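You operate a simulated robot arm through the tools that you are given. There is no shell and no other tool. Be economical: measure what you need, move in short steps, check, and stop when the job is done.

The job below is to be done with a simulated two-armed robot. You get a single attempt, and the scene is never put back.

JOB
Pick up the can from the top of the steel bench with one hand, pass it to the other hand and put it on the lower shelf of the steel bench. Set down upright: can.

The check looks at the end state, three seconds after you hand in, the way a careful person would. Anything else that was tipped, shoved, dropped, spilled or broken makes it a failure.

ROBOT AND FRAMES
Two 7-joint arms with two-finger parallel grippers on one trunk, on a base that drives. Base frame: it is fixed to the floor where the robot stands at the start and does not move with it; the origin is under the middle of the robot, x ahead of it, y to its left, z up; the surface under the hand at the start is at about z = 860. Lengths are in mm, angles in degrees, forces in N, time in s.
The left shoulder is at the start at [70, 130, 1187], the right one opposite. With the tool pointing down near the work surface each hand reaches from about 200 to 520 mm from the robot's upright axis, wherever it stands, measured 20 degrees to its own side. Places, roughly: lower shelf of the steel bench [600, 300, 300]. Payload 1.57 kg a hand.
The TCP of each hand is the grasp point between the finger pads, 30 mm short of the fingertips. In the tool frame z runs along the fingers and y along their closing line. The gripper opens to 80 mm. The fingers are 17 mm wide and 12 mm thick; the gripper's body (40 by 82 mm) begins 80 mm behind the TCP.
Orientation is that of the tool frame in the base frame, as [roll, pitch, yaw] about the fixed x, y, z axes, in that order (R = Rz(yaw) Ry(pitch) Rx(roll)). With the fingers straight down and closing along the base's y, the tool's x points along the base's -x, its y along +y and its z along -z.

CONTROLS
- The arms move only by the tool step_arm. It takes "left_increments", "right_increments" or both (then of equal length, played together; a hand with none holds still); each is a list that holds one entry, the list of rows, each a list of 7 numbers: the shift along the tool's x, y, z in m, then the turn, a rotation vector about the tool's x, y, z in degrees, then the finger opening in m, from 0 to 0.08. In form: [[[tx, ty, tz, rx, ry, rz, claw], ...]]. A call has 1 to 8 rows; each row is the pose to reach, as a shift and turn from the pose commanded when the call began, along the tool's axes at that moment. Rows are played at 5 a second. More than 50 mm and 8.6 degrees between two rows, or a gripper value outside its range, and nothing of the call is played. Where a pose cannot be reached the arm comes as near as it can. A force on the tool above 40 N (or 10 N above the force at the start of the call, whichever is more), or a blocked arm, ends the call early, and 0.2 s more pass. The fingers move at their own pace (about 108 mm/s each) and stop on an object; they squeeze with about 33 N. The grip force told is the motor's: it shows also when the fingers shut on nothing. Time passes only in rows, and 0.2 s behind the last, so rows that repeat a pose let the fingers close. It gives the time, the measured TCP pose, the force on the tool (base axes), the opening and the grip force at its end, in the units of the frame above (readings bear some noise), with the torque about the TCP (base axes, N m) and any sound that the robot's microphone picked up.
- Cameras (640 x 400 px; columns grow to the right, rows downward): "scene" is now at [133.3, -17.2, 1405.5]; the picture's right is [-0.21, -0.98, -0.00], its down [-0.66, 0.14, -0.74] and it looks along [0.72, -0.16, -0.67] (base axes); focal length 254 px, centre (320, 200). "left" rides on the left gripper at [72, 7, -122] in its tool frame; the picture's right is [-0.09, 1.00, 0.00], its down [-0.84, -0.08, -0.54] and it looks along [-0.54, -0.05, 0.84] (tool axes); focal length 238 px, centre (320, 200). "right" rides on the right gripper at [72, -7, -122] in its tool frame; the picture's right is [0.09, 1.00, 0.00], its down [-0.84, 0.08, -0.54] and it looks along [-0.54, 0.05, 0.84] (tool axes); focal length 238 px, centre (320, 200).
- camera(camera): a new picture of that camera. No time passes.
- lift_body(by): slides the trunk up (or, below 0, down) by that many mm; the arms and the scene camera ride with it, the base frame stays. It gives what a move gives, with no picture.
- steer(legs): drives the robot by 1 to 6 legs, each [ahead, left, turn to the left] in mm, mm and degrees, along the robot's own axes; the way and the turn of a leg run together, so that a leg with both is an arc; at most 1500 mm and 180 degrees a leg. The arms and the cameras ride along, it lands a little off, and it stops where it bumps. It gives what a move gives.
- aim_head(pan, tilt): turns the head with the scene camera to pan (to the left, within 86 degrees either way) and tilt (down, from -29 to 69), counted from straight ahead of the robot. It gives what a move gives.
- point_at(camera, pixels): there is no depth. For up to 12 entries [column, row, z] of the newest picture of that camera ("zoom" is the newest enlarged one), the place [x, y] in the base frame at which the ray of that pixel passes the height z, good to about 2 mm. No time passes.
- inspect(camera, box): a new picture of the part [left, top, right, bottom] of that camera's present view, enlarged. No time passes.
- close_job(): hands the job in; it is judged then, once.

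Go step by step. Measure first, check grasps and placings, and put right what went wrong. The budget is 80 turns and 70 pictures, counting those below and the enlarged ones. Unless the task says otherwise, let go and move clear before handing in, and close with one line.

The tools are called after "Emit:" as a command line: name --argument value ..., lists and objects as JSON in quotes. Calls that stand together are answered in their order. step_arm: Moves the arms, as the interface text tells. Its arguments: {"type":"object","properties":{"left_increments":{"type":"array"},"right_increments":{"type":"array"}},"required":[]} The other tools are called the same way: lift_body (by) slides the trunk up or down; steer (legs) drives the base; aim_head (pan, tilt) turns the head that bears the scene camera; camera (camera) takes a picture; point_at (camera, pixels) gives the place at which the rays of pixels pass given heights; inspect (camera, box) takes an enlarged picture of a part of a camera's view; close_job () hands the job in.

At the start:

```text
time_s: 0.0
left_tool_pos: [441.6, 142.6, 1133.5]
left_orientation: [179.9, 0.0, -180.0]
left_contact_force: [0.8, 0.0, -0.3]
left_wrist_torque: [-0.01, 0.0, -0.03]
left_width: 79.7
left_finger_force: 0.1
right_tool_pos: [406.4, -204.0, 1170.8]
right_orientation: [180.0, 0.0, 180.0]
right_contact_force: [0.5, 0.5, -0.7]
right_wrist_torque: [-0.02, -0.01, 0.0]
right_width: 80.0
right_finger_force: 0.0
trunk travel left (down, up): [-825.0, 115.0]
robot x, y, heading: [2.4, 0.1, -0.4]
head pan, tilt: [-12.2, 42.1]
```

scene: 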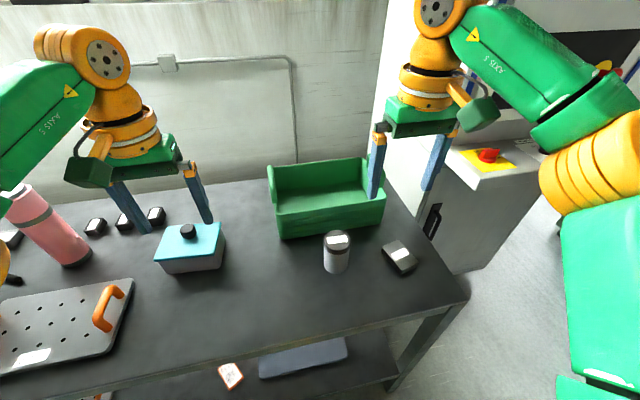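
right: 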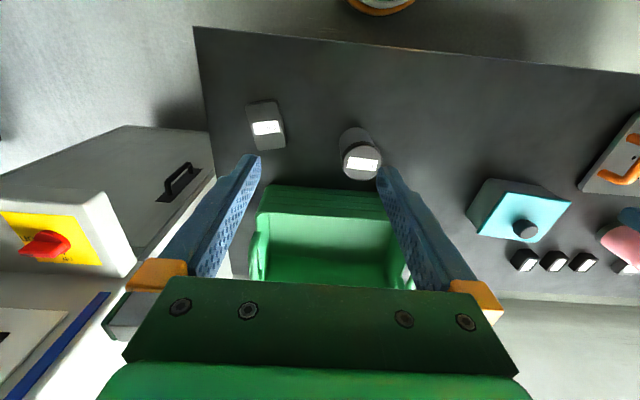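
left: 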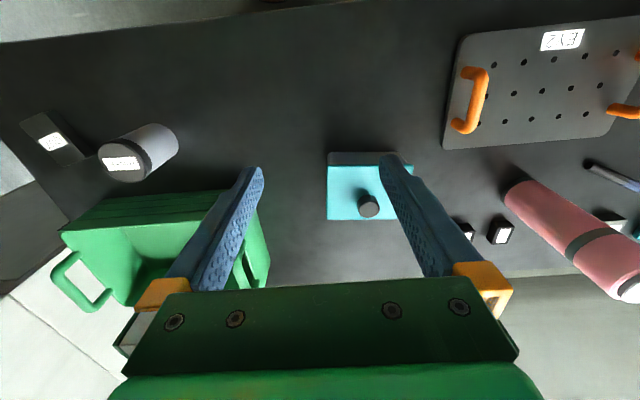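

The scene picture shows a grey can at about (336,252) near the bench's right end, and objects on the lower shelf at about (230,375) and (303,358). I'll enlarge it and measure the can and bench.

Emit:
inspect --camera "scene" --box '[200, 200, 480, 400]'

Emit:
point_at --camera "scene" --pixels '[[336, 272, 860], [336, 265, 860], [325, 262, 860], [348, 262, 860], [468, 298, 860], [390, 180, 860], [0, 375, 860], [400, 265, 860], [280, 238, 860], [385, 225, 860], [200, 270, 860]]'

Emit:
inspect --camera "right" --box '[220, 80, 440, 220]'

```text
2.00 times, centred on (340, 300) of scene
```

zoom: 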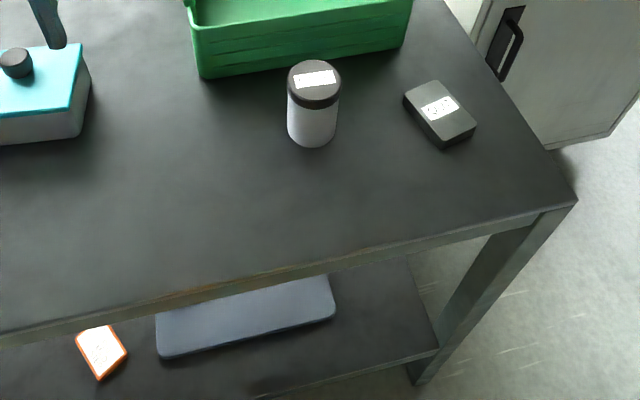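

```text
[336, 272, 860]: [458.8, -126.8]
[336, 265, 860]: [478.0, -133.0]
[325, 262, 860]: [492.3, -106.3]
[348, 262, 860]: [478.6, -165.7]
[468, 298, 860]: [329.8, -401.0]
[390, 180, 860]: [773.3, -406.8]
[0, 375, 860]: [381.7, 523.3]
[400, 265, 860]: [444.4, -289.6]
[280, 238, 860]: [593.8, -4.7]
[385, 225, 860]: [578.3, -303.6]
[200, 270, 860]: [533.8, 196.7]
```

```text
2.86 times, centred on (330, 150) of right
```

zoom: 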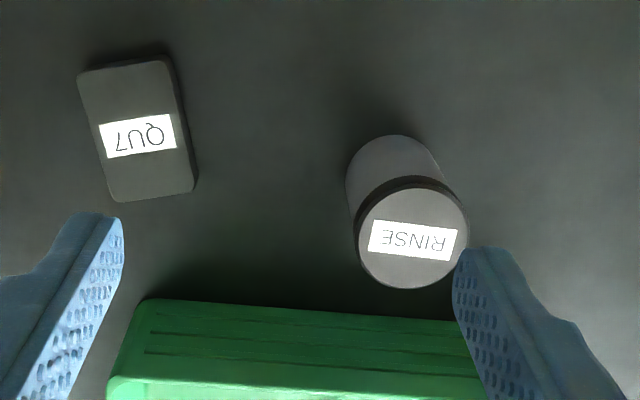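

Emit:
point_at --camera "scene" --pixels '[[337, 239, 960], [337, 239, 980], [337, 239, 1000], [180, 367, 860], [383, 319, 820], [300, 399, 300], [397, 375, 300], [387, 327, 300], [347, 358, 300], [257, 378, 300], [230, 390, 300], [375, 330, 300]]'

Emit:
point_at --camera "right" --pixels '[[362, 164, 960], [362, 164, 980], [362, 164, 1000], [340, 164, 980], [382, 164, 980], [354, 132, 860], [204, 200, 860], [195, 27, 860], [640, 73, 860], [630, 68, 860]]'

Emit:
aim_head --pan 10 --tilt 60

Emit:
camera --camera "scene"

```text
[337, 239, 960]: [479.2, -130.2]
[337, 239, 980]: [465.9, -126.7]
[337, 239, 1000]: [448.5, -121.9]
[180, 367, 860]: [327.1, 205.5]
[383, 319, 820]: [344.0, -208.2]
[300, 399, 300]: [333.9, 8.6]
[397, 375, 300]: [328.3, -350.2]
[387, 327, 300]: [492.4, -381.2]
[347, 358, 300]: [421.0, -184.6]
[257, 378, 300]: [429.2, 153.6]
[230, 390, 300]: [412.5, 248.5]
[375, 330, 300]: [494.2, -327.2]
```

```text
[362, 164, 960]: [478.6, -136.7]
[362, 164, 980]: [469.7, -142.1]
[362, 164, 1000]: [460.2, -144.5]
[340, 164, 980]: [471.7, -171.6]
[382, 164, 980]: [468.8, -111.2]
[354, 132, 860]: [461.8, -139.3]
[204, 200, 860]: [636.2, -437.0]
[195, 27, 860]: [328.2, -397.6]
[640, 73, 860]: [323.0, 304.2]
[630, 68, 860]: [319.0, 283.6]
```

```text
time_s: 0.9
left_tool_pos: [441.7, 142.4, 1132.9]
left_orientation: [-180.0, 0.0, -179.9]
left_contact_force: [0.0, 0.6, 0.2]
left_wrist_torque: [0.0, -0.01, 0.01]
left_width: 79.9
left_finger_force: 0.0
right_tool_pos: [406.4, -204.6, 1171.1]
right_orientation: [179.9, 0.0, 180.0]
right_contact_force: [0.4, -0.5, 0.1]
right_wrist_torque: [0.01, 0.0, 0.01]
right_width: 80.0
right_finger_force: 0.0
trunk travel left (down, up): [-825.0, 115.0]
robot x, y, heading: [2.7, -1.6, 0.2]
head pan, tilt: [10.0, 60.0]
```

```text
64 pictures are left
```

scene: 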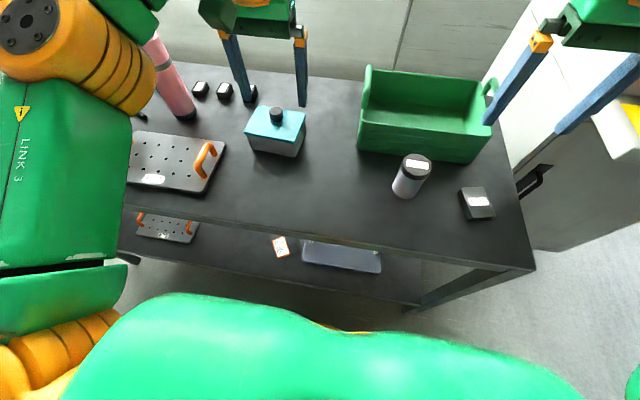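

The can's lid centre agrees in both views at about (477,-134) with top z≈965 and diameter about 60; the bench front edge is at x≈325. I'll bring the right hand above the can and turn it so that the fingers close along base x. That leaves the y sides free for the left hand.

Emit:
step_arm --right_increments '[[[-0.009, 0.009, 0.009, 0, 0, -8, 0.08], [-0.018, 0.018, 0.018, 0, 0, -16, 0.08], [-0.027, 0.027, 0.027, 0, 0, -24, 0.08], [-0.036, 0.036, 0.036, 0, 0, -32, 0.08], [-0.045, 0.045, 0.045, 0, 0, -40, 0.08], [-0.054, 0.054, 0.054, 0, 0, -48, 0.08], [-0.063, 0.063, 0.063, 0, 0, -56, 0.08], [-0.071, 0.07, 0.071, 0, 0, -64, 0.08]]]'

Emit:
step_arm --right_increments '[[[0, 0, 0, 0, 0, -8, 0.08], [0, 0, 0, 0, 0, -16, 0.08], [0, 0, 0, 0, 0, -24, 0.08], [0, 0, 0, 0, 0, -26, 0.08], [0, 0, 0, 0, 0, -26, 0.08]]]'

Emit:
camera --camera "right"

Emit:
camera --camera "scene"

```text
time_s: 2.7
left_tool_pos: [442.0, 143.1, 1132.5]
left_orientation: [-180.0, 0.0, 180.0]
left_contact_force: [-0.4, 0.2, 0.4]
left_wrist_torque: [-0.01, 0.02, -0.01]
left_width: 80.0
left_finger_force: 0.1
right_tool_pos: [347.4, -112.6, 1104.6]
right_orientation: [-179.7, 0.1, -117.1]
right_contact_force: [-1.0, 0.3, 0.7]
right_wrist_torque: [-0.02, 0.02, 0.01]
right_width: 79.9
right_finger_force: 0.1
right hand out of reach, approached as far as the arm can: row 3, 4, 5, 6, 7, 8
trunk travel left (down, up): [-825.0, 115.0]
robot x, y, heading: [-0.4, 1.3, 0.0]
head pan, tilt: [10.0, 60.0]
```

```text
time_s: 3.9
left_tool_pos: [441.5, 143.1, 1133.5]
left_orientation: [-180.0, 0.0, -180.0]
left_contact_force: [0.0, -0.1, -0.2]
left_wrist_torque: [-0.01, 0.01, -0.01]
left_width: 80.1
left_finger_force: 0.0
right_tool_pos: [271.5, -80.0, 1092.0]
right_orientation: [-179.8, -0.1, -90.0]
right_contact_force: [0.3, -0.2, -0.7]
right_wrist_torque: [0.02, -0.01, 0.0]
right_width: 79.9
right_finger_force: 0.1
right hand out of reach, approached as far as the arm can: row 1, 2, 3, 4, 5
trunk travel left (down, up): [-825.0, 115.0]
robot x, y, heading: [-1.8, 1.7, 0.0]
head pan, tilt: [10.0, 60.0]
```

```text
63 pictures are left
```

right: 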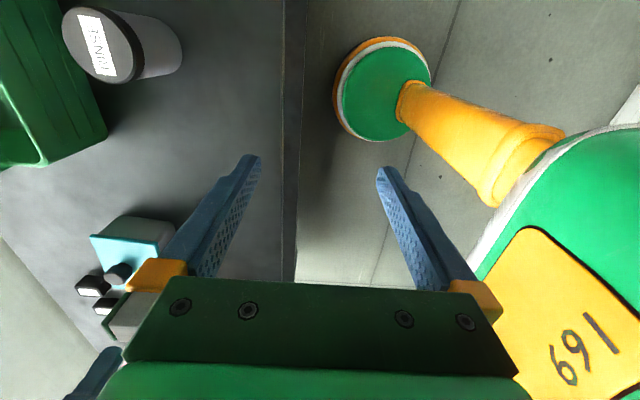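

```text
62 pictures are left
```

scene: 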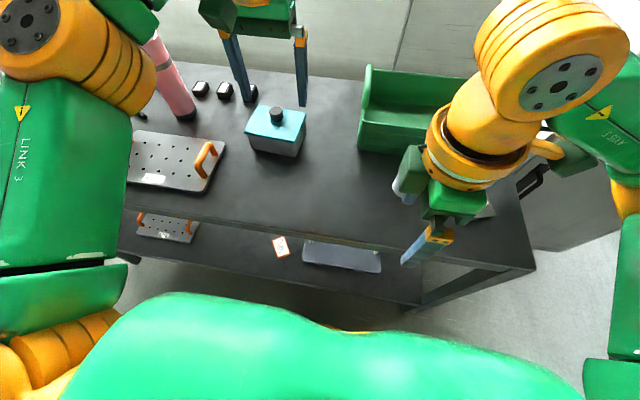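

Turned that way, the right arm falls short: it reached only (271,-80). I'll turn it back towards closing along y, leaving a small offset, and see where it settles.

Emit:
step_arm --right_increments '[[[0, 0, 0, 0, 0, 8, 0.08], [0, 0, 0, 0, 0, 16, 0.08], [0, 0, 0, 0, 0, 24, 0.08], [0, 0, 0, 0, 0, 32, 0.08], [0, 0, 0, 0, 0, 40, 0.08], [0, 0, 0, 0, 0, 48, 0.08], [0, 0, 0, 0, 0, 56, 0.08], [0, 0, 0, 0, 0, 64, 0.08]]]'

```text
time_s: 5.7
left_tool_pos: [442.5, 142.1, 1133.2]
left_orientation: [-180.0, -0.1, 180.0]
left_contact_force: [-0.1, -0.9, 0.1]
left_wrist_torque: [0.01, -0.02, -0.04]
left_width: 79.7
left_finger_force: 0.1
right_tool_pos: [266.5, -83.0, 1092.8]
right_orientation: [-180.0, 0.1, -154.2]
right_contact_force: [-0.3, -0.4, -0.2]
right_wrist_torque: [-0.03, -0.02, 0.01]
right_width: 79.9
right_finger_force: 0.0
trunk travel left (down, up): [-825.0, 115.0]
robot x, y, heading: [-0.3, 2.1, 0.1]
head pan, tilt: [10.0, 60.0]
```

The commanded pose follows the reached one, so I can work from (266,-83) at yaw -154. I'll slide to above the can with this yaw and see whether it's reachable.

Emit:
step_arm --right_increments '[[[-0.033, -0.027, 0.007, 0, 0, 0, 0.08], [-0.067, -0.055, 0.013, 0, 0, 0, 0.08], [-0.1, -0.082, 0.02, 0, 0, 0, 0.08], [-0.133, -0.11, 0.026, 0, 0, 0, 0.08], [-0.167, -0.137, 0.033, 0, 0, 0, 0.08], [-0.167, -0.137, 0.033, 0, 0, 0, 0.08]]]'

Emit:
camera --camera "right"

```text
time_s: 7.1
left_tool_pos: [441.0, 142.1, 1134.0]
left_orientation: [-180.0, 0.0, -180.0]
left_contact_force: [-0.6, 0.3, -0.1]
left_wrist_torque: [0.01, 0.0, -0.03]
left_width: 80.3
left_finger_force: 0.1
right_tool_pos: [453.7, -129.2, 1063.4]
right_orientation: [179.9, 0.2, -154.1]
right_contact_force: [-0.8, -0.2, 0.1]
right_wrist_torque: [0.01, -0.02, -0.03]
right_width: 80.0
right_finger_force: 0.0
right hand out of reach, approached as far as the arm can: row 5, 6
trunk travel left (down, up): [-825.0, 115.0]
robot x, y, heading: [1.8, -0.2, 0.1]
head pan, tilt: [10.0, 60.0]
```

```text
61 pictures are left
```

right: 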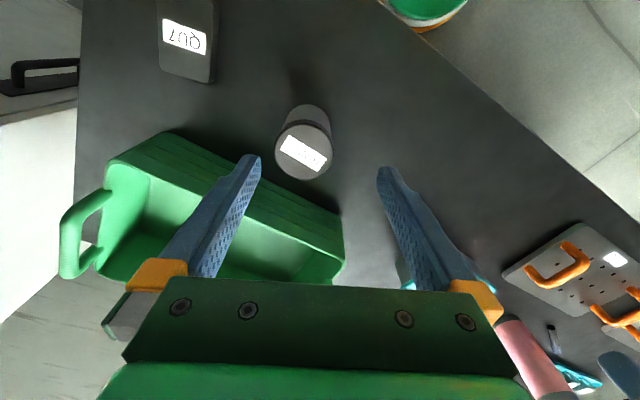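

The right hand is 23 mm short at this yaw. A little drive ahead would fix that, so I'll check where the base's foot disc at (430,10) stands relative to the bench front (x≈325).

Emit:
point_at --camera "right" --pixels '[[390, 18, 0], [390, 18, 150], [430, 33, 0], [430, 33, 150], [303, 153, 965], [287, 148, 965], [331, 160, 965], [316, 107, 860]]'

Emit:
aim_head --pan 0 --tilt 69

Emit:
camera --camera "scene"

```text
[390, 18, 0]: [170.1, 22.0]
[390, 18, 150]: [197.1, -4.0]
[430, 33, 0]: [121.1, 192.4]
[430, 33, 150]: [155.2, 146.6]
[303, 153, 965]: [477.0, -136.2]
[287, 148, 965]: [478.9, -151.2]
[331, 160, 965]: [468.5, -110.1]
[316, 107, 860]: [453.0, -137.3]
```

```text
time_s: 7.8
left_tool_pos: [442.3, 142.7, 1133.9]
left_orientation: [179.9, -0.1, -179.9]
left_contact_force: [-0.9, -0.2, -0.7]
left_wrist_torque: [0.03, -0.01, 0.01]
left_width: 79.8
left_finger_force: 0.0
right_tool_pos: [453.4, -130.0, 1063.0]
right_orientation: [-180.0, 0.1, -154.0]
right_contact_force: [0.7, 0.1, -0.2]
right_wrist_torque: [0.02, 0.02, 0.0]
right_width: 80.1
right_finger_force: 0.0
trunk travel left (down, up): [-825.0, 115.0]
robot x, y, heading: [-1.7, 0.7, -0.0]
head pan, tilt: [0.0, 68.8]
```

```text
60 pictures are left
```

scene: 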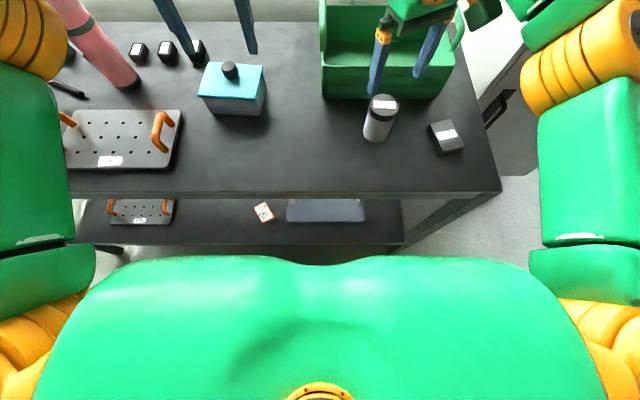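

The base foot reaches only x≈200, so there is about 120 mm clear to the bench. I'll drive ahead 50 mm.

Emit:
steer --legs '[[50, 0, 0]]'

Emit:
camera --camera "right"

Emit:
camera --camera "scene"

```text
time_s: 8.7
left_tool_pos: [484.6, 142.5, 1136.9]
left_orientation: [-180.0, 0.5, -179.9]
left_contact_force: [-0.6, 0.1, 0.8]
left_wrist_torque: [-0.02, -0.05, 0.0]
left_width: 80.2
left_finger_force: 0.0
right_tool_pos: [497.6, -129.5, 1064.9]
right_orientation: [-179.8, 0.4, -154.1]
right_contact_force: [-0.7, -0.1, 0.0]
right_wrist_torque: [-0.04, -0.06, -0.01]
right_width: 80.2
right_finger_force: 0.1
trunk travel left (down, up): [-825.0, 115.0]
robot x, y, heading: [47.3, 1.0, -0.1]
head pan, tilt: [0.0, 68.8]
```

```text
59 pictures are left
```

right: 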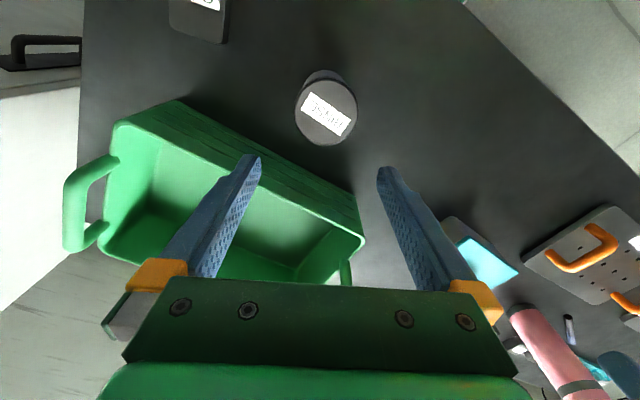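

```text
58 pictures are left
```

scene: 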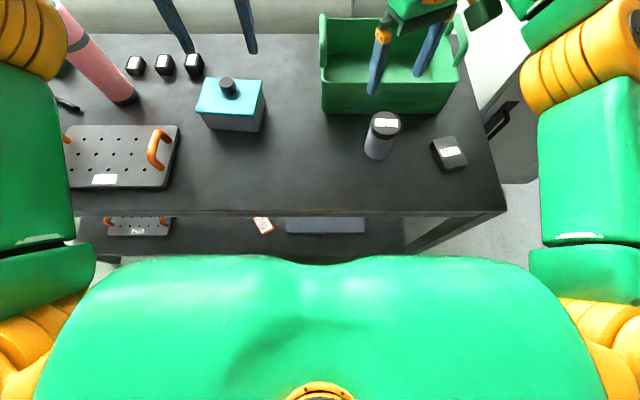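

The lid is now at (326,111) in the right view and (386,124) in the scene view. I'll triangulate again.

Emit:
point_at --camera "right" --pixels '[[327, 111, 960], [327, 111, 970], [327, 111, 980], [295, 105, 970], [358, 118, 970], [270, 165, 950], [355, 200, 950]]'

Emit:
point_at --camera "scene" --pixels '[[386, 124, 960], [386, 124, 970], [386, 124, 980], [370, 124, 970], [401, 124, 970], [322, 113, 860], [433, 113, 860]]'

Emit:
inspect --camera "scene" --box '[340, 70, 430, 180]'

```text
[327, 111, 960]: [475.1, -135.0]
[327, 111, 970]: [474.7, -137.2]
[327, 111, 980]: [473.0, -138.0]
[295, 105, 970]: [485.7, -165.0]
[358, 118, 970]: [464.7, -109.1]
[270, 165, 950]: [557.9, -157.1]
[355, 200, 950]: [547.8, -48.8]
```

```text
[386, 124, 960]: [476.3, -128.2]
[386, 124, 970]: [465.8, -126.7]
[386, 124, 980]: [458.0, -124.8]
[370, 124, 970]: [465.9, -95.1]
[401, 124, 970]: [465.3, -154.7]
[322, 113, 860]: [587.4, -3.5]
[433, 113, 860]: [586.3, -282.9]
```

```text
3.64 times, centred on (385, 125) of scene
```

zoom: 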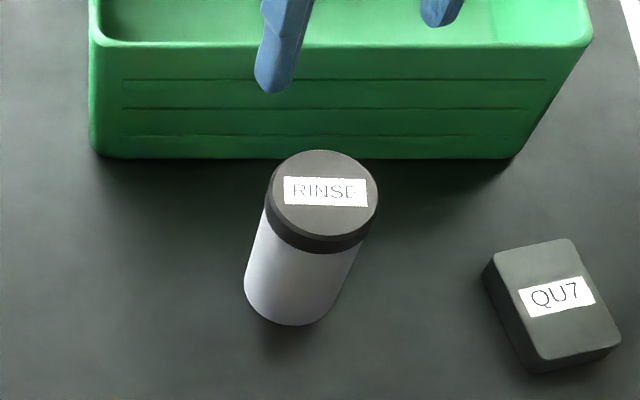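

The can's axis is at about (475.5,-133) with its top at 960. I'll move over it, stop with the fingertips just above the lid, and check centring.

Emit:
step_arm --right_increments '[[[0.021, 0.006, 0.0, 0, 0, 0, 0.08], [0.021, 0.006, 0.03, 0, 0, 0, 0.08], [0.021, 0.006, 0.06, 0, 0, 0, 0.08], [0.021, 0.006, 0.06, 0, 0, 0, 0.08]]]'

Emit:
camera --camera "right"

Emit:
inspect --camera "scene" --box '[340, 70, 430, 180]'

```text
time_s: 9.7
left_tool_pos: [491.3, 142.7, 1134.2]
left_orientation: [179.9, 0.1, -179.9]
left_contact_force: [0.2, 0.4, -0.9]
left_wrist_torque: [0.0, 0.01, 0.0]
left_width: 79.9
left_finger_force: 0.0
right_tool_pos: [482.9, -133.0, 1001.2]
right_orientation: [-180.0, 0.1, -154.0]
right_contact_force: [0.2, 0.3, -0.7]
right_wrist_torque: [0.02, 0.01, -0.03]
right_width: 80.0
right_finger_force: 0.1
trunk travel left (down, up): [-825.0, 115.0]
robot x, y, heading: [49.5, 2.5, -0.2]
head pan, tilt: [0.0, 68.8]
```

```text
56 pictures are left
```

right: 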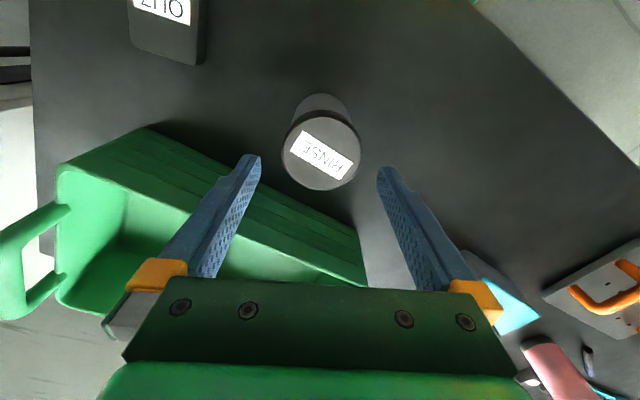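

```text
3.64 times, centred on (385, 125) of scene
```

zoom: 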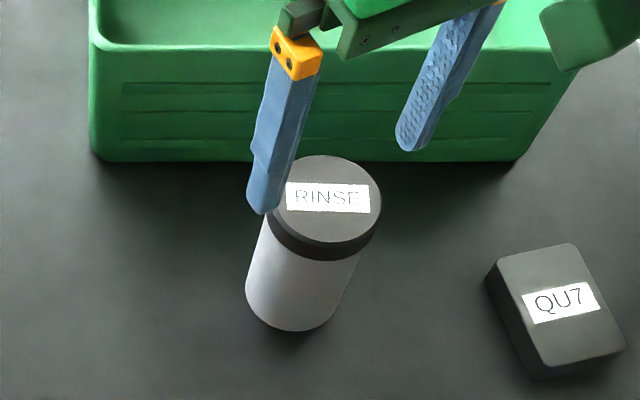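

Emit:
point_at --camera "right" --pixels '[[321, 153, 960], [321, 153, 965], [282, 148, 960], [361, 153, 960], [320, 190, 960], [322, 117, 960]]'

Emit:
point_at --camera "scene" --pixels '[[387, 125.5, 960], [387, 125.5, 965]]'

```text
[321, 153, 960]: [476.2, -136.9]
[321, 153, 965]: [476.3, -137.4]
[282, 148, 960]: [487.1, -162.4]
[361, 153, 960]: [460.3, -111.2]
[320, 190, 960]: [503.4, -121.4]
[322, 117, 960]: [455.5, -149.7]
```

```text
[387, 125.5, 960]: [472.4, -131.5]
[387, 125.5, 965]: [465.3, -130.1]
```

The lid centre is at (476,-136), 7 mm off in x. I'll correct that, descend to TCP z≈945 and close.

Emit:
step_arm --right_increments '[[[0.0075, 0.0005, 0.0, 0, 0, 0, 0.08], [0.0075, 0.0005, 0.02, 0, 0, 0, 0.08], [0.0075, 0.0005, 0.04, 0, 0, 0, 0.08], [0.0075, 0.0005, 0.056, 0, 0, 0, 0.08], [0.0075, 0.0005, 0.056, 0, 0, 0, 0.08]]]'

Emit:
camera --camera "right"

```text
time_s: 10.9
left_tool_pos: [492.2, 143.2, 1134.1]
left_orientation: [-180.0, 0.0, -179.9]
left_contact_force: [0.2, 0.3, 0.4]
left_wrist_torque: [0.01, 0.0, 0.02]
left_width: 79.9
left_finger_force: 0.1
right_tool_pos: [477.3, -135.6, 946.9]
right_orientation: [179.9, -0.1, -154.0]
right_contact_force: [0.0, -0.2, 0.5]
right_wrist_torque: [-0.02, -0.01, 0.01]
right_width: 80.0
right_finger_force: 0.2
trunk travel left (down, up): [-825.0, 115.0]
robot x, y, heading: [48.9, -1.9, 0.1]
head pan, tilt: [0.0, 68.8]
```

```text
54 pictures are left
```

right: 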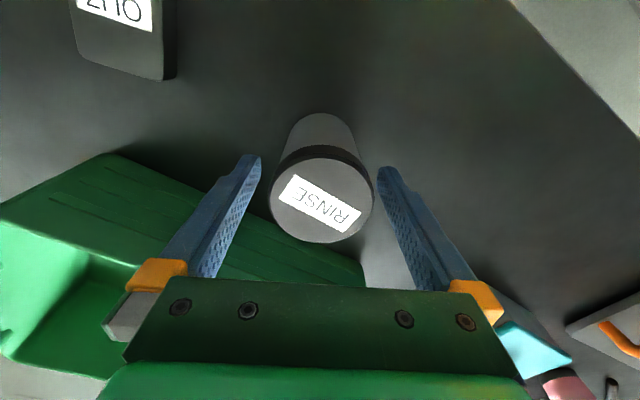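

The lid sits centred between the fingers at (321,200). I'll close the fingers and lift slightly.

Emit:
step_arm --right_increments '[[[0, 0, 0, 0, 0, 0, 0.05], [0, 0, 0, 0, 0, 0, 0.04], [0, 0, 0, 0, 0, 0, 0.04], [0, 0, 0, 0, 0, 0, 0.04]]]'

Emit:
step_arm --right_increments '[[[0, 0, -0.02, 0, 0, 0, 0.04], [0, 0, -0.05, 0, 0, 0, 0.04], [0, 0, -0.08, 0, 0, 0, 0.04], [0, 0, -0.08, 0, 0, 0, 0.04]]]'

Emit:
camera --camera "right"

Emit:
camera --camera "scene"

```text
time_s: 11.9
left_tool_pos: [491.9, 143.2, 1133.2]
left_orientation: [-180.0, -0.1, -179.8]
left_contact_force: [0.1, -0.1, -0.5]
left_wrist_torque: [0.0, 0.0, 0.0]
left_width: 80.0
left_finger_force: 0.1
right_tool_pos: [476.4, -136.2, 946.9]
right_orientation: [179.9, 0.0, -154.0]
right_contact_force: [-0.1, 0.9, 0.0]
right_wrist_torque: [-0.01, 0.04, 0.01]
right_width: 60.4
right_finger_force: 33.0
trunk travel left (down, up): [-825.0, 115.0]
robot x, y, heading: [51.2, 1.3, 0.2]
head pan, tilt: [0.0, 68.8]
```

```text
time_s: 12.9
left_tool_pos: [493.0, 142.2, 1133.5]
left_orientation: [-180.0, -0.1, -179.9]
left_contact_force: [-0.7, -0.6, 0.1]
left_wrist_torque: [0.01, 0.0, -0.01]
left_width: 80.1
left_finger_force: 0.1
right_tool_pos: [476.3, -136.7, 1026.2]
right_orientation: [179.8, -0.1, -154.0]
right_contact_force: [0.4, -0.1, -1.7]
right_wrist_torque: [0.0, 0.0, 0.01]
right_width: 60.2
right_finger_force: 33.3
trunk travel left (down, up): [-825.0, 115.0]
robot x, y, heading: [51.7, -3.6, 0.1]
head pan, tilt: [0.0, 68.8]
```

```text
53 pictures are left
```

right: 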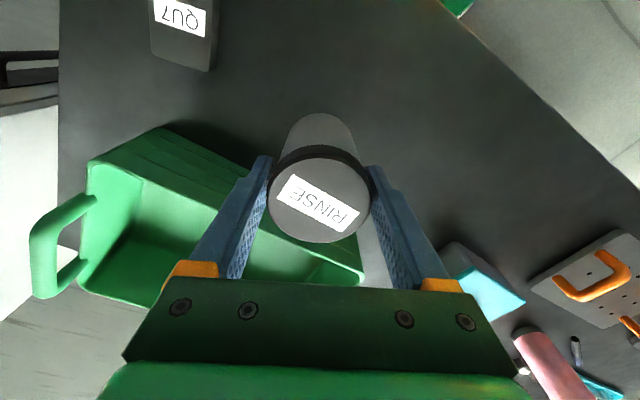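

```text
52 pictures are left
```

scene: 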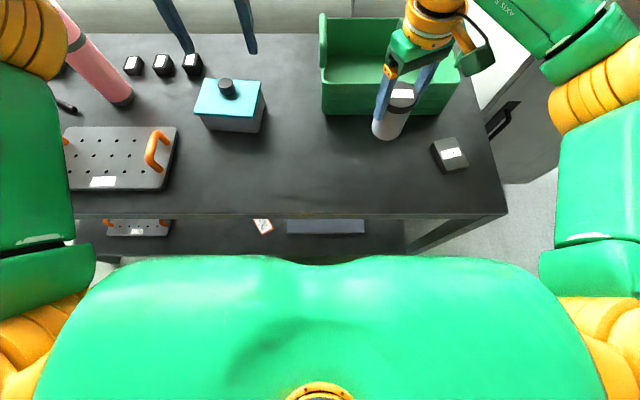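

The can is held: width is 60.2, the grip reads 33 N and the load is 1.7 N. Now I'll prepare the left hand: turn it 60° to the right, then tilt it up by 60°, so it can approach from the left, crosswise to the right fingers.

Emit:
step_arm --left_increments '[[[0.005, 0.005, 0, 0, 0, 7.5, 0.08], [0.01, 0.01, 0, 0, 0, 15, 0.08], [0.015, 0.015, 0, 0, 0, 22.5, 0.08], [0.02, 0.02, 0, 0, 0, 30, 0.08], [0.025, 0.025, 0, 0, 0, 37.5, 0.08], [0.03, 0.03, 0, 0, 0, 45, 0.08], [0.035, 0.035, 0, 0, 0, 52.5, 0.08], [0.04, 0.04, 0, 0, 0, 60, 0.08]]]'

Emit:
step_arm --left_increments '[[[0, 0, 0, 0, -7.5, 0, 0.08], [0, 0, 0, 0, -15, 0, 0.08], [0, 0, 0, 0, -22.5, 0, 0.08], [0, 0, 0, 0, -30, 0, 0.08], [0, 0, 0, 0, -37.5, 0, 0.08], [0, 0, 0, 0, -45, 0, 0.08], [0, 0, 0, 0, -52.5, 0, 0.08], [0, 0, 0, 0, -60, 0, 0.08]]]'

```text
time_s: 14.7
left_tool_pos: [389.2, 141.2, 1117.0]
left_orientation: [180.0, 0.0, 120.1]
left_contact_force: [-0.4, -0.3, -0.4]
left_wrist_torque: [0.01, -0.01, 0.02]
left_width: 80.1
left_finger_force: 0.0
left hand out of reach, approached as far as the arm can: row 5, 6, 7, 8
right_tool_pos: [475.1, -136.5, 1027.1]
right_orientation: [180.0, 0.1, -154.1]
right_contact_force: [-0.3, 0.7, -2.5]
right_wrist_torque: [0.0, 0.02, 0.0]
right_width: 60.4
right_finger_force: 33.3
trunk travel left (down, up): [-825.0, 115.0]
robot x, y, heading: [50.9, -0.5, 0.3]
head pan, tilt: [0.0, 68.8]
```

```text
time_s: 16.5
left_tool_pos: [347.6, 126.3, 1141.4]
left_orientation: [-179.8, 57.0, 120.3]
left_contact_force: [0.1, -0.9, -0.2]
left_wrist_torque: [-0.01, 0.04, -0.02]
left_width: 79.9
left_finger_force: 0.0
left hand out of reach, approached as far as the arm can: row 3, 4, 5, 6, 7, 8
right_tool_pos: [476.1, -138.4, 1027.1]
right_orientation: [179.9, 0.0, -153.9]
right_contact_force: [-0.2, 0.2, -2.7]
right_wrist_torque: [0.0, 0.02, 0.0]
right_width: 60.4
right_finger_force: 33.5
trunk travel left (down, up): [-825.0, 115.0]
robot x, y, heading: [48.4, 1.4, -0.1]
head pan, tilt: [0.0, 68.8]
```

The orientation is right (pointing azimuth -60°, tilted 57°), but the arm was pushed back to (348,126,1141). I'll try a lower pre-handover point, (370,94,1000).

Emit:
step_arm --left_increments '[[[0.024, 0.001, 0.027, 0, 0, 0, 0.08], [0.049, 0.0015, 0.055, 0, 0, 0, 0.08], [0.073, 0.002, 0.082, 0, 0, 0, 0.08], [0.097, 0.003, 0.109, 0, 0, 0, 0.08], [0.097, 0.003, 0.109, 0, 0, 0, 0.08]]]'

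Emit:
aim_head --pan 0 --tilt 55

Emit:
camera --camera "scene"

Emit:
camera --camera "left"

```text
time_s: 17.7
left_tool_pos: [344.8, 119.5, 1132.1]
left_orientation: [-179.6, 56.9, 120.4]
left_contact_force: [0.4, 0.3, -1.1]
left_wrist_torque: [-0.03, 0.0, 0.03]
left_width: 79.9
left_finger_force: 0.0
left hand out of reach, approached as far as the arm can: row 1, 2, 3, 4, 5
right_tool_pos: [476.2, -136.2, 1027.2]
right_orientation: [-180.0, -0.1, -154.1]
right_contact_force: [0.0, 0.9, -2.5]
right_wrist_torque: [0.0, 0.04, 0.01]
right_width: 60.2
right_finger_force: 32.5
trunk travel left (down, up): [-825.0, 115.0]
robot x, y, heading: [49.6, 0.7, -0.2]
head pan, tilt: [0.0, 68.8]
```

```text
time_s: 18.5
left_tool_pos: [344.7, 119.5, 1132.1]
left_orientation: [-179.7, 56.9, 120.4]
left_contact_force: [-0.8, 0.2, 0.2]
left_wrist_torque: [0.0, 0.04, 0.03]
left_width: 79.9
left_finger_force: 0.1
right_tool_pos: [475.5, -136.5, 1026.3]
right_orientation: [179.9, 0.0, -154.0]
right_contact_force: [0.8, -0.6, -3.8]
right_wrist_torque: [-0.01, 0.04, -0.02]
right_width: 60.2
right_finger_force: 33.0
trunk travel left (down, up): [-825.0, 115.0]
robot x, y, heading: [50.3, 0.1, 0.1]
head pan, tilt: [0.0, 55.0]
```

```text
51 pictures are left
```

scene: 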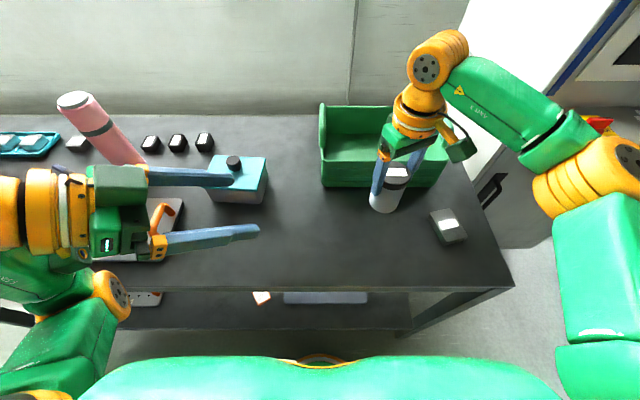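

```text
50 pictures are left
```

left: 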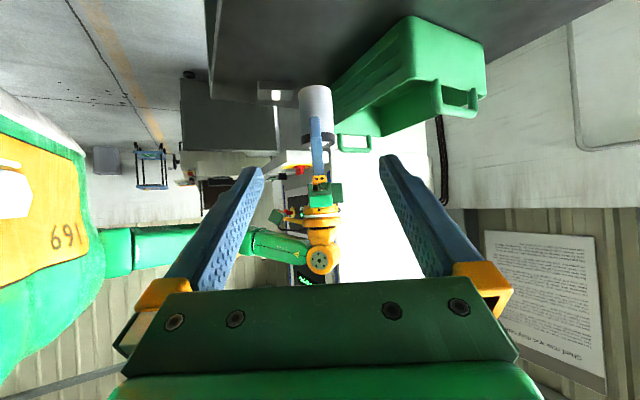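

The left arm sits at a joint-limit boundary and can't go lower here. I'll test whether it can go forward and right at this height.

Emit:
step_arm --left_increments '[[[-0.01, 0.01, 0.016, 0, 0, 0, 0.08], [-0.02, 0.02, 0.031, 0, 0, 0, 0.08], [-0.03, 0.03, 0.047, 0, 0, 0, 0.08], [-0.04, 0.049, 0.063, 0, 0, 0, 0.08], [-0.04, 0.049, 0.063, 0, 0, 0, 0.08]]]'

```text
time_s: 19.7
left_tool_pos: [356.4, 108.0, 1135.1]
left_orientation: [-179.9, 56.9, 120.2]
left_contact_force: [-0.5, 0.2, 0.3]
left_wrist_torque: [0.0, -0.04, 0.0]
left_width: 79.7
left_finger_force: 0.0
left hand out of reach, approached as far as the arm can: row 1, 2, 3, 4, 5
right_tool_pos: [476.3, -136.1, 1026.6]
right_orientation: [-179.9, 0.0, -154.0]
right_contact_force: [-0.2, -0.1, -2.1]
right_wrist_torque: [0.0, 0.02, 0.01]
right_width: 60.3
right_finger_force: 33.0
trunk travel left (down, up): [-825.0, 115.0]
robot x, y, heading: [49.3, -2.4, -0.1]
head pan, tilt: [0.0, 55.0]
```

Not in that direction either. I'll swing the left hand's azimuth back towards straight ahead (φ≈-15°), moving forward as it turns.

Emit:
step_arm --left_increments '[[[-0.002, 0.007, 0.003, -5, 0, -3.25, 0.08], [-0.004, 0.013, 0.006, -10, 0, -6.5, 0.08], [-0.006, 0.02, 0.009, -15, 0, -9.75, 0.08], [-0.008, 0.026, 0.012, -20, 0, -13, 0.08], [-0.01, 0.033, 0.015, -25, 0, -16.25, 0.08], [-0.012, 0.039, 0.018, -30, 0, -19.5, 0.08], [-0.014, 0.046, 0.021, -34, 0, -22, 0.08], [-0.016, 0.052, 0.025, -38, 0, -24.7, 0.08]]]'

Emit:
camera --camera "scene"

```text
time_s: 21.5
left_tool_pos: [443.4, 103.4, 1147.8]
left_orientation: [-179.9, 56.9, 165.6]
left_contact_force: [0.0, 0.4, 0.4]
left_wrist_torque: [-0.01, 0.01, 0.02]
left_width: 80.2
left_finger_force: 0.0
left hand out of reach, approached as far as the arm can: row 1, 2, 3, 4, 5, 6, 7, 8
right_tool_pos: [476.2, -136.9, 1027.2]
right_orientation: [180.0, 0.0, -154.0]
right_contact_force: [0.9, -0.7, -1.8]
right_wrist_torque: [-0.03, 0.0, 0.02]
right_width: 60.6
right_finger_force: 33.5
trunk travel left (down, up): [-825.0, 115.0]
robot x, y, heading: [45.0, -4.8, 0.0]
head pan, tilt: [0.0, 55.0]
```

```text
49 pictures are left
```

scene: 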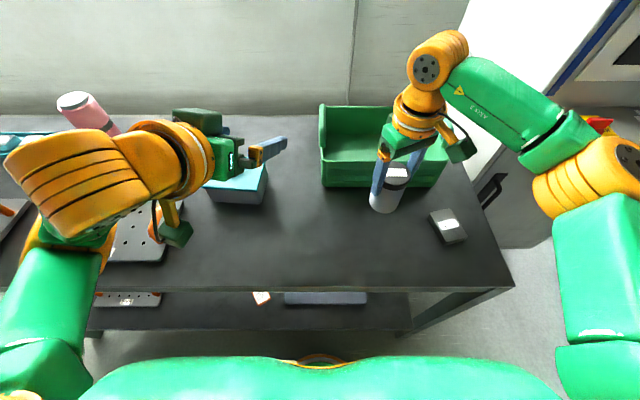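

The azimuth is now -14° at (443,103,1148). I'll test lowering it by 80 mm and forward by 20 mm.

Emit:
step_arm --left_increments '[[[0.019, 0.002, 0.02, 0, 0, 0, 0.08], [0.038, 0.003, 0.04, 0, 0, 0, 0.08], [0.0565, 0.005, 0.06, 0, 0, 0, 0.08], [0.0565, 0.005, 0.06, 0, 0, 0, 0.08]]]'

```text
time_s: 22.5
left_tool_pos: [461.5, 105.1, 1068.1]
left_orientation: [-180.0, 56.9, 165.5]
left_contact_force: [-0.5, -0.9, -0.4]
left_wrist_torque: [-0.01, -0.01, 0.01]
left_width: 80.2
left_finger_force: 0.1
left hand out of reach, approached as far as the arm can: row 1, 2
right_tool_pos: [475.8, -136.1, 1027.8]
right_orientation: [180.0, 0.1, -154.0]
right_contact_force: [-0.7, -1.0, -2.6]
right_wrist_torque: [-0.01, 0.02, 0.01]
right_width: 60.1
right_finger_force: 33.3
trunk travel left (down, up): [-825.0, 115.0]
robot x, y, heading: [47.5, 0.9, -0.0]
head pan, tilt: [0.0, 55.0]
```

That worked, so lower and further forward suits the left arm. I'll set the left hand as a waiting cradle at about (440,30,980), tilted to 75°, and lower the can from above between its open fingers.

Emit:
step_arm --left_increments '[[[0.019, -0.019, 0.012, 0, -4.5, 0, 0.08], [0.037, -0.039, 0.023, 0, -9, 0, 0.08], [0.056, -0.058, 0.035, 0, -13.5, 0, 0.08], [0.075, -0.078, 0.0465, 0, -18, 0, 0.08], [0.075, -0.078, 0.0465, 0, -18, 0, 0.08]]]'

Emit:
camera --camera "scene"

```text
time_s: 23.7
left_tool_pos: [447.9, 33.2, 1058.2]
left_orientation: [-173.2, 61.4, 169.8]
left_contact_force: [0.1, 0.1, -0.1]
left_wrist_torque: [0.01, -0.01, 0.03]
left_width: 80.0
left_finger_force: 0.1
left hand out of reach, approached as far as the arm can: row 1, 2, 3, 4, 5
right_tool_pos: [475.6, -139.3, 1026.2]
right_orientation: [179.7, 0.1, -153.9]
right_contact_force: [-0.2, 0.1, -3.2]
right_wrist_torque: [0.0, 0.04, -0.02]
right_width: 60.2
right_finger_force: 33.3
trunk travel left (down, up): [-825.0, 115.0]
robot x, y, heading: [50.9, -2.4, -0.1]
head pan, tilt: [0.0, 55.0]
```

```text
48 pictures are left
```

scene: 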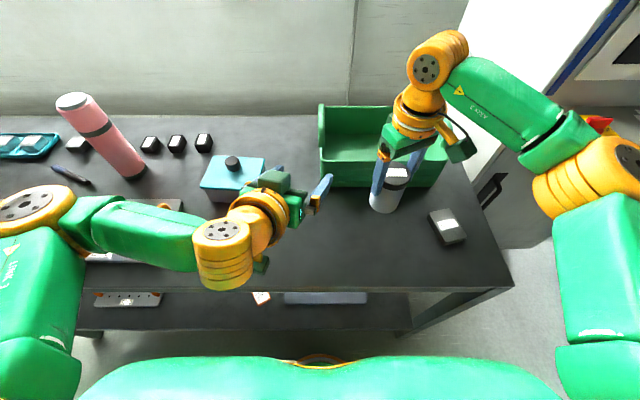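

The left elbow has now swung out to the left, with the forearm pointing right. Pointing the hand more to the right may be natural in this posture, so I'll try turning it by -40° in place.

Emit:
step_arm --left_increments '[[[0, 0, 0, 5, 0, 2.7, 0.08], [0, 0, 0, 10, 0, 5.4, 0.08], [0, 0, 0, 15, 0, 8.1, 0.08], [0, 0, 0, 20, 0, 10.8, 0.08], [0, 0, 0, 25, 0, 13.5, 0.08], [0, 0, 0, 30, 0, 16.2, 0.08], [0, 0, 0, 35, 0, 19, 0.08], [0, 0, 0, 35, 0, 19, 0.08]]]'

Emit:
camera --camera "scene"

```text
time_s: 25.5
left_tool_pos: [448.4, 35.3, 1056.1]
left_orientation: [-174.4, 63.8, 128.9]
left_contact_force: [0.4, 0.6, -0.3]
left_wrist_torque: [0.0, 0.01, 0.03]
left_width: 79.8
left_finger_force: 0.0
right_tool_pos: [476.2, -136.2, 1027.0]
right_orientation: [-180.0, 0.0, -154.0]
right_contact_force: [0.5, 0.3, -2.7]
right_wrist_torque: [-0.02, -0.01, 0.0]
right_width: 60.4
right_finger_force: 32.7
trunk travel left (down, up): [-825.0, 115.0]
robot x, y, heading: [48.3, 0.1, 0.0]
head pan, tilt: [0.0, 55.0]
```

```text
47 pictures are left
```

scene: 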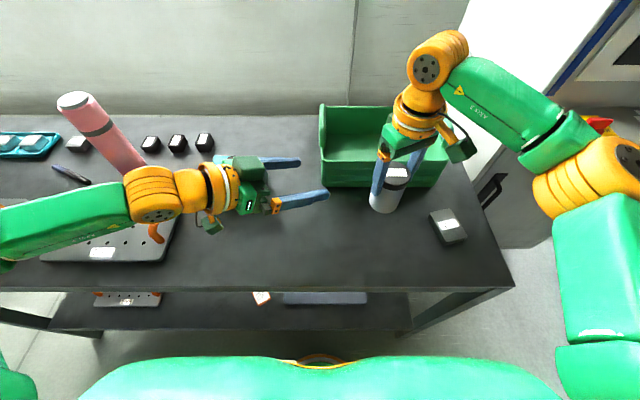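

That posture works: the left hand points at azimuth -51°, and its closing line is 77° away from the right fingers. I'll level its roll and back it to a pre-handover point, (411,25,1000).

Emit:
step_arm --left_increments '[[[0.019, -0.011, 0.005, -2, 0, 0, 0.08], [0.038, -0.022, 0.01, -4, 0, 0, 0.08], [0.057, -0.034, 0.014, -5.6, 0, 0, 0.08], [0.057, -0.034, 0.014, -5.6, 0, 0, 0.08]]]'

```text
time_s: 26.5
left_tool_pos: [411.5, 26.7, 1001.1]
left_orientation: [-179.9, 63.7, 129.0]
left_contact_force: [-0.5, 0.0, 0.8]
left_wrist_torque: [0.01, 0.0, -0.02]
left_width: 79.8
left_finger_force: 0.1
right_tool_pos: [476.5, -137.2, 1027.8]
right_orientation: [180.0, 0.1, -154.0]
right_contact_force: [1.6, 1.2, -3.2]
right_wrist_torque: [-0.02, 0.0, -0.03]
right_width: 60.2
right_finger_force: 32.7
trunk travel left (down, up): [-825.0, 115.0]
robot x, y, heading: [47.2, -3.2, 0.0]
head pan, tilt: [0.0, 55.0]
```

The left hand is exactly where I wanted it. Now I'll bring the can with the right hand to (480,-60,1040).

Emit:
step_arm --right_increments '[[[-0.012, 0.022, -0.013, 0, 0, 0, 0.04], [-0.025, 0.045, -0.013, 0, 0, 0, 0.04], [-0.037, 0.068, -0.013, 0, 0, 0, 0.04], [-0.037, 0.068, -0.013, 0, 0, 0, 0.04]]]'

Emit:
camera --camera "left"

Emit:
camera --camera "scene"

```text
time_s: 27.5
left_tool_pos: [411.9, 27.4, 1001.3]
left_orientation: [180.0, 63.7, 129.0]
left_contact_force: [-0.8, -0.4, 0.4]
left_wrist_torque: [-0.03, -0.03, -0.02]
left_width: 80.0
left_finger_force: 0.0
right_tool_pos: [478.1, -60.1, 1040.1]
right_orientation: [180.0, 0.1, -154.0]
right_contact_force: [0.0, 0.5, -2.9]
right_wrist_torque: [-0.02, 0.02, -0.04]
right_width: 60.2
right_finger_force: 33.1
trunk travel left (down, up): [-825.0, 115.0]
robot x, y, heading: [48.1, 5.6, 0.2]
head pan, tilt: [0.0, 55.0]
```

```text
46 pictures are left
```

left: 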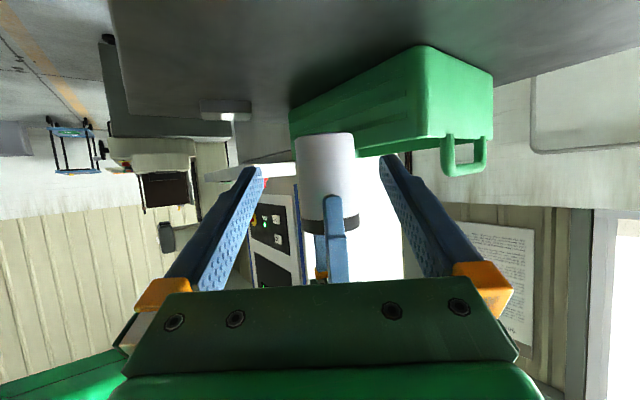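

```text
45 pictures are left
```

scene: 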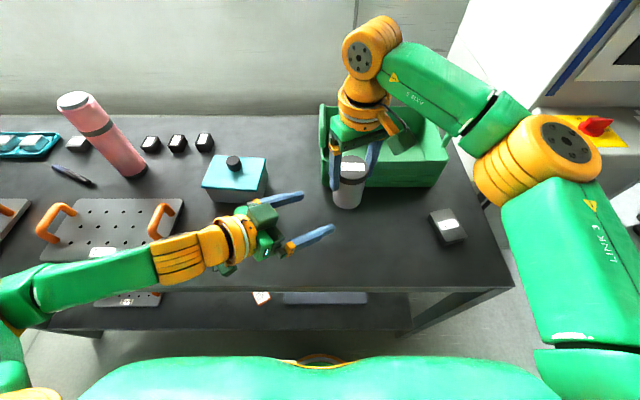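

Viewed from the left hand, the can's axis is at column ~328 and the finger midline is ~321, so it's well aligned. I'll approach horizontally by 75 mm and check.

Emit:
step_arm --left_increments '[[[-0.011, 0, 0.0225, 0, 0, 0, 0.08], [-0.022, 0, 0.045, 0, 0, 0, 0.08], [-0.033, 0, 0.0675, 0, 0, 0, 0.08], [-0.033, 0, 0.0675, 0, 0, 0, 0.08]]]'

Emit:
camera --camera "left"

Emit:
inspect --camera "scene" --box '[230, 80, 430, 240]'

```text
time_s: 28.5
left_tool_pos: [459.7, -31.9, 998.3]
left_orientation: [-180.0, 63.6, 129.0]
left_contact_force: [-0.1, 0.8, 0.4]
left_wrist_torque: [-0.01, 0.01, 0.02]
left_width: 80.1
left_finger_force: 0.0
right_tool_pos: [478.4, -58.3, 1039.6]
right_orientation: [-180.0, 0.1, -153.9]
right_contact_force: [0.7, -0.5, -2.0]
right_wrist_torque: [0.0, 0.01, -0.02]
right_width: 60.3
right_finger_force: 33.2
trunk travel left (down, up): [-825.0, 115.0]
robot x, y, heading: [47.4, -1.6, 0.1]
head pan, tilt: [0.0, 55.0]
```

```text
44 pictures are left
```

left: 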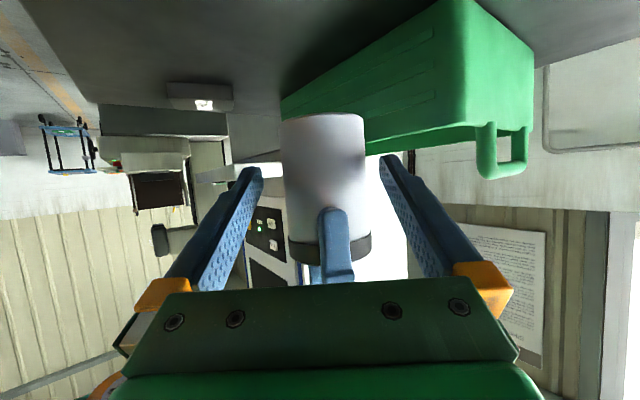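

```text
2.50 times, centred on (330, 160) of scene
```

zoom: 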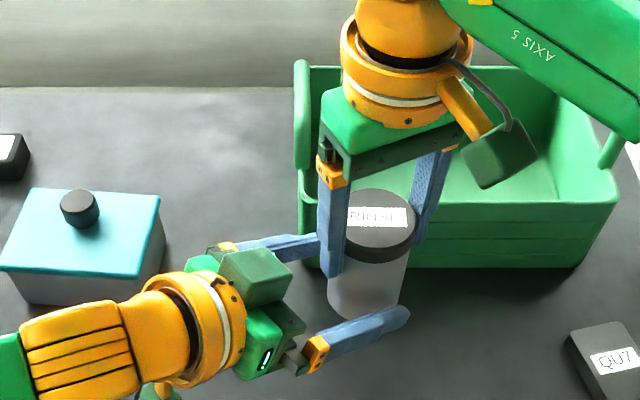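

The can is centred between the left fingers (columns 282–367) with about 32 mm still to go. I'll advance, close the left hand and keep the right one closed.

Emit:
step_arm --left_increments '[[[-0.007, 0.001, 0.0145, 0, 0, 0, 0.08], [-0.014, 0.001, 0.0285, 0, 0, 0, 0.08], [-0.014, 0.001, 0.0285, 0, 0, 0, 0.08]]]'

Emit:
camera --camera "left"

Emit:
inspect --camera "scene" --box '[230, 80, 430, 240]'

```text
time_s: 29.3
left_tool_pos: [478.2, -57.6, 999.5]
left_orientation: [-179.9, 63.7, 128.9]
left_contact_force: [0.4, -0.6, 0.3]
left_wrist_torque: [0.01, -0.04, 0.01]
left_width: 79.9
left_finger_force: 0.1
right_tool_pos: [478.0, -58.4, 1040.1]
right_orientation: [-180.0, -0.1, -154.0]
right_contact_force: [-0.1, 0.3, -2.4]
right_wrist_torque: [0.0, 0.01, 0.01]
right_width: 60.3
right_finger_force: 33.2
trunk travel left (down, up): [-825.0, 115.0]
robot x, y, heading: [48.9, 3.5, -0.1]
head pan, tilt: [0.0, 55.0]
```

```text
42 pictures are left
```

left: 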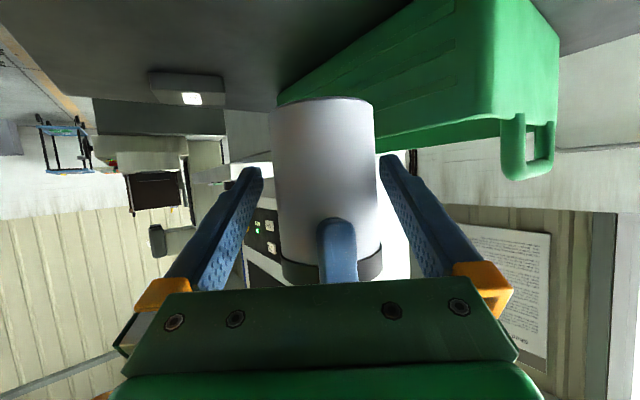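

```text
2.50 times, centred on (330, 160) of scene
```

zoom: 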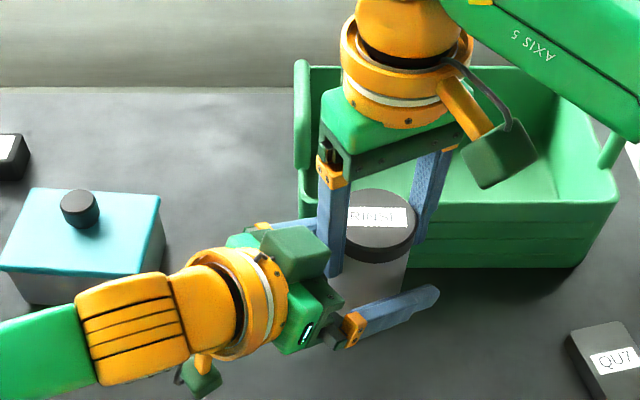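

The can now lies between the left finger pads, with the TCPs aligned at (478,-58). I'll close the left hand.

Emit:
step_arm --left_increments '[[[0, 0, 0, 0, 0, 0, 0.055], [0, 0, 0, 0, 0, 0, 0.04], [0, 0, 0, 0, 0, 0, 0.04], [0, 0, 0, 0, 0, 0, 0.04]]]'

```text
time_s: 30.3
left_tool_pos: [480.0, -55.7, 998.7]
left_orientation: [180.0, 63.5, 129.1]
left_contact_force: [25.8, 10.9, -2.4]
left_wrist_torque: [-0.31, 0.79, 0.08]
left_width: 59.1
left_finger_force: 33.1
right_tool_pos: [478.0, -59.8, 1038.9]
right_orientation: [179.9, -0.2, -153.9]
right_contact_force: [-25.8, -12.4, 1.7]
right_wrist_torque: [-0.14, 0.24, 0.01]
right_width: 60.6
right_finger_force: 33.2
trunk travel left (down, up): [-825.0, 115.0]
robot x, y, heading: [48.6, 0.8, -0.1]
head pan, tilt: [0.0, 55.0]
```

Both hands grip, but there is a 28 N side load along the left closing line (+y of the left tool). I'll relieve it by shifting the left hand in +y in small steps.

Emit:
step_arm --left_increments '[[[0, 0.001, 0, 0, 0, 0, 0.04], [0, 0.002, 0, 0, 0, 0, 0.04]]]'

```text
time_s: 30.9
left_tool_pos: [481.2, -55.6, 997.8]
left_orientation: [-180.0, 63.8, 128.8]
left_contact_force: [5.1, 12.8, -3.5]
left_wrist_torque: [-0.06, -0.51, 0.2]
left_width: 59.4
left_finger_force: 32.8
right_tool_pos: [478.7, -58.9, 1040.6]
right_orientation: [-179.9, 0.0, -154.1]
right_contact_force: [-7.1, -12.1, 3.3]
right_wrist_torque: [-0.42, 0.74, -0.2]
right_width: 60.5
right_finger_force: 32.9
trunk travel left (down, up): [-825.0, 115.0]
robot x, y, heading: [50.2, -0.1, -0.3]
head pan, tilt: [0.0, 55.0]
```

The side load has dropped to about 12 N. I'll open the right hand.

Emit:
step_arm --right_increments '[[[0, 0, 0, 0, 0, 0, 0.065], [0, 0, 0, 0, 0, 0, 0.08], [0, 0, 0, 0, 0, 0, 0.08]]]'

Emit:
inspect --camera "scene" --box '[230, 80, 430, 240]'

Emit:
camera --camera "right"

```text
time_s: 31.7
left_tool_pos: [480.6, -56.3, 998.5]
left_orientation: [-179.9, 63.6, 129.1]
left_contact_force: [-3.4, 1.1, -0.1]
left_wrist_torque: [-0.11, -0.3, 0.11]
left_width: 59.3
left_finger_force: 33.5
right_tool_pos: [478.1, -58.6, 1039.8]
right_orientation: [-179.9, 0.1, -154.1]
right_contact_force: [3.1, -1.8, -0.4]
right_wrist_torque: [0.06, 0.1, -0.12]
right_width: 77.7
right_finger_force: 0.1
trunk travel left (down, up): [-825.0, 115.0]
robot x, y, heading: [53.3, -0.5, 0.1]
head pan, tilt: [0.0, 55.0]
```

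```text
2.50 times, centred on (330, 160) of scene
```

zoom: 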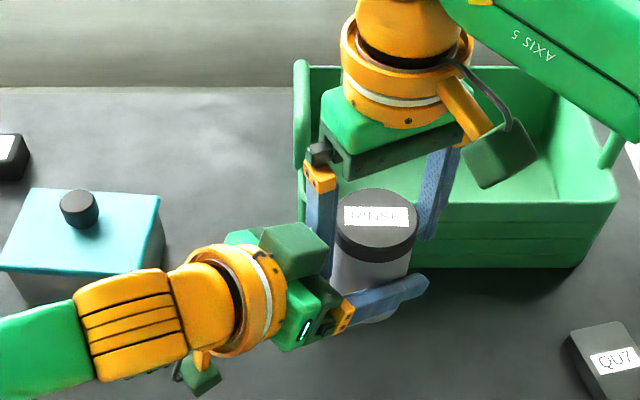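

```text
39 pictures are left
```

right: 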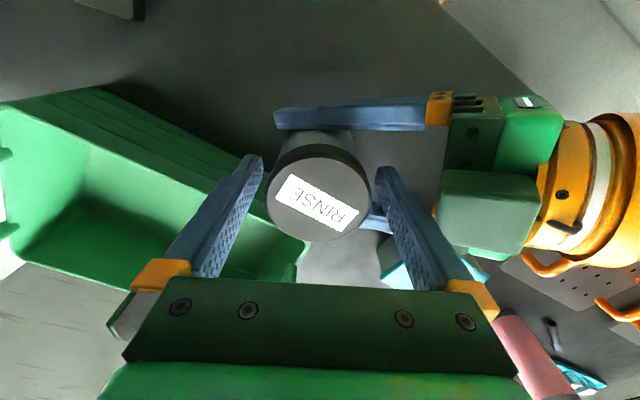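

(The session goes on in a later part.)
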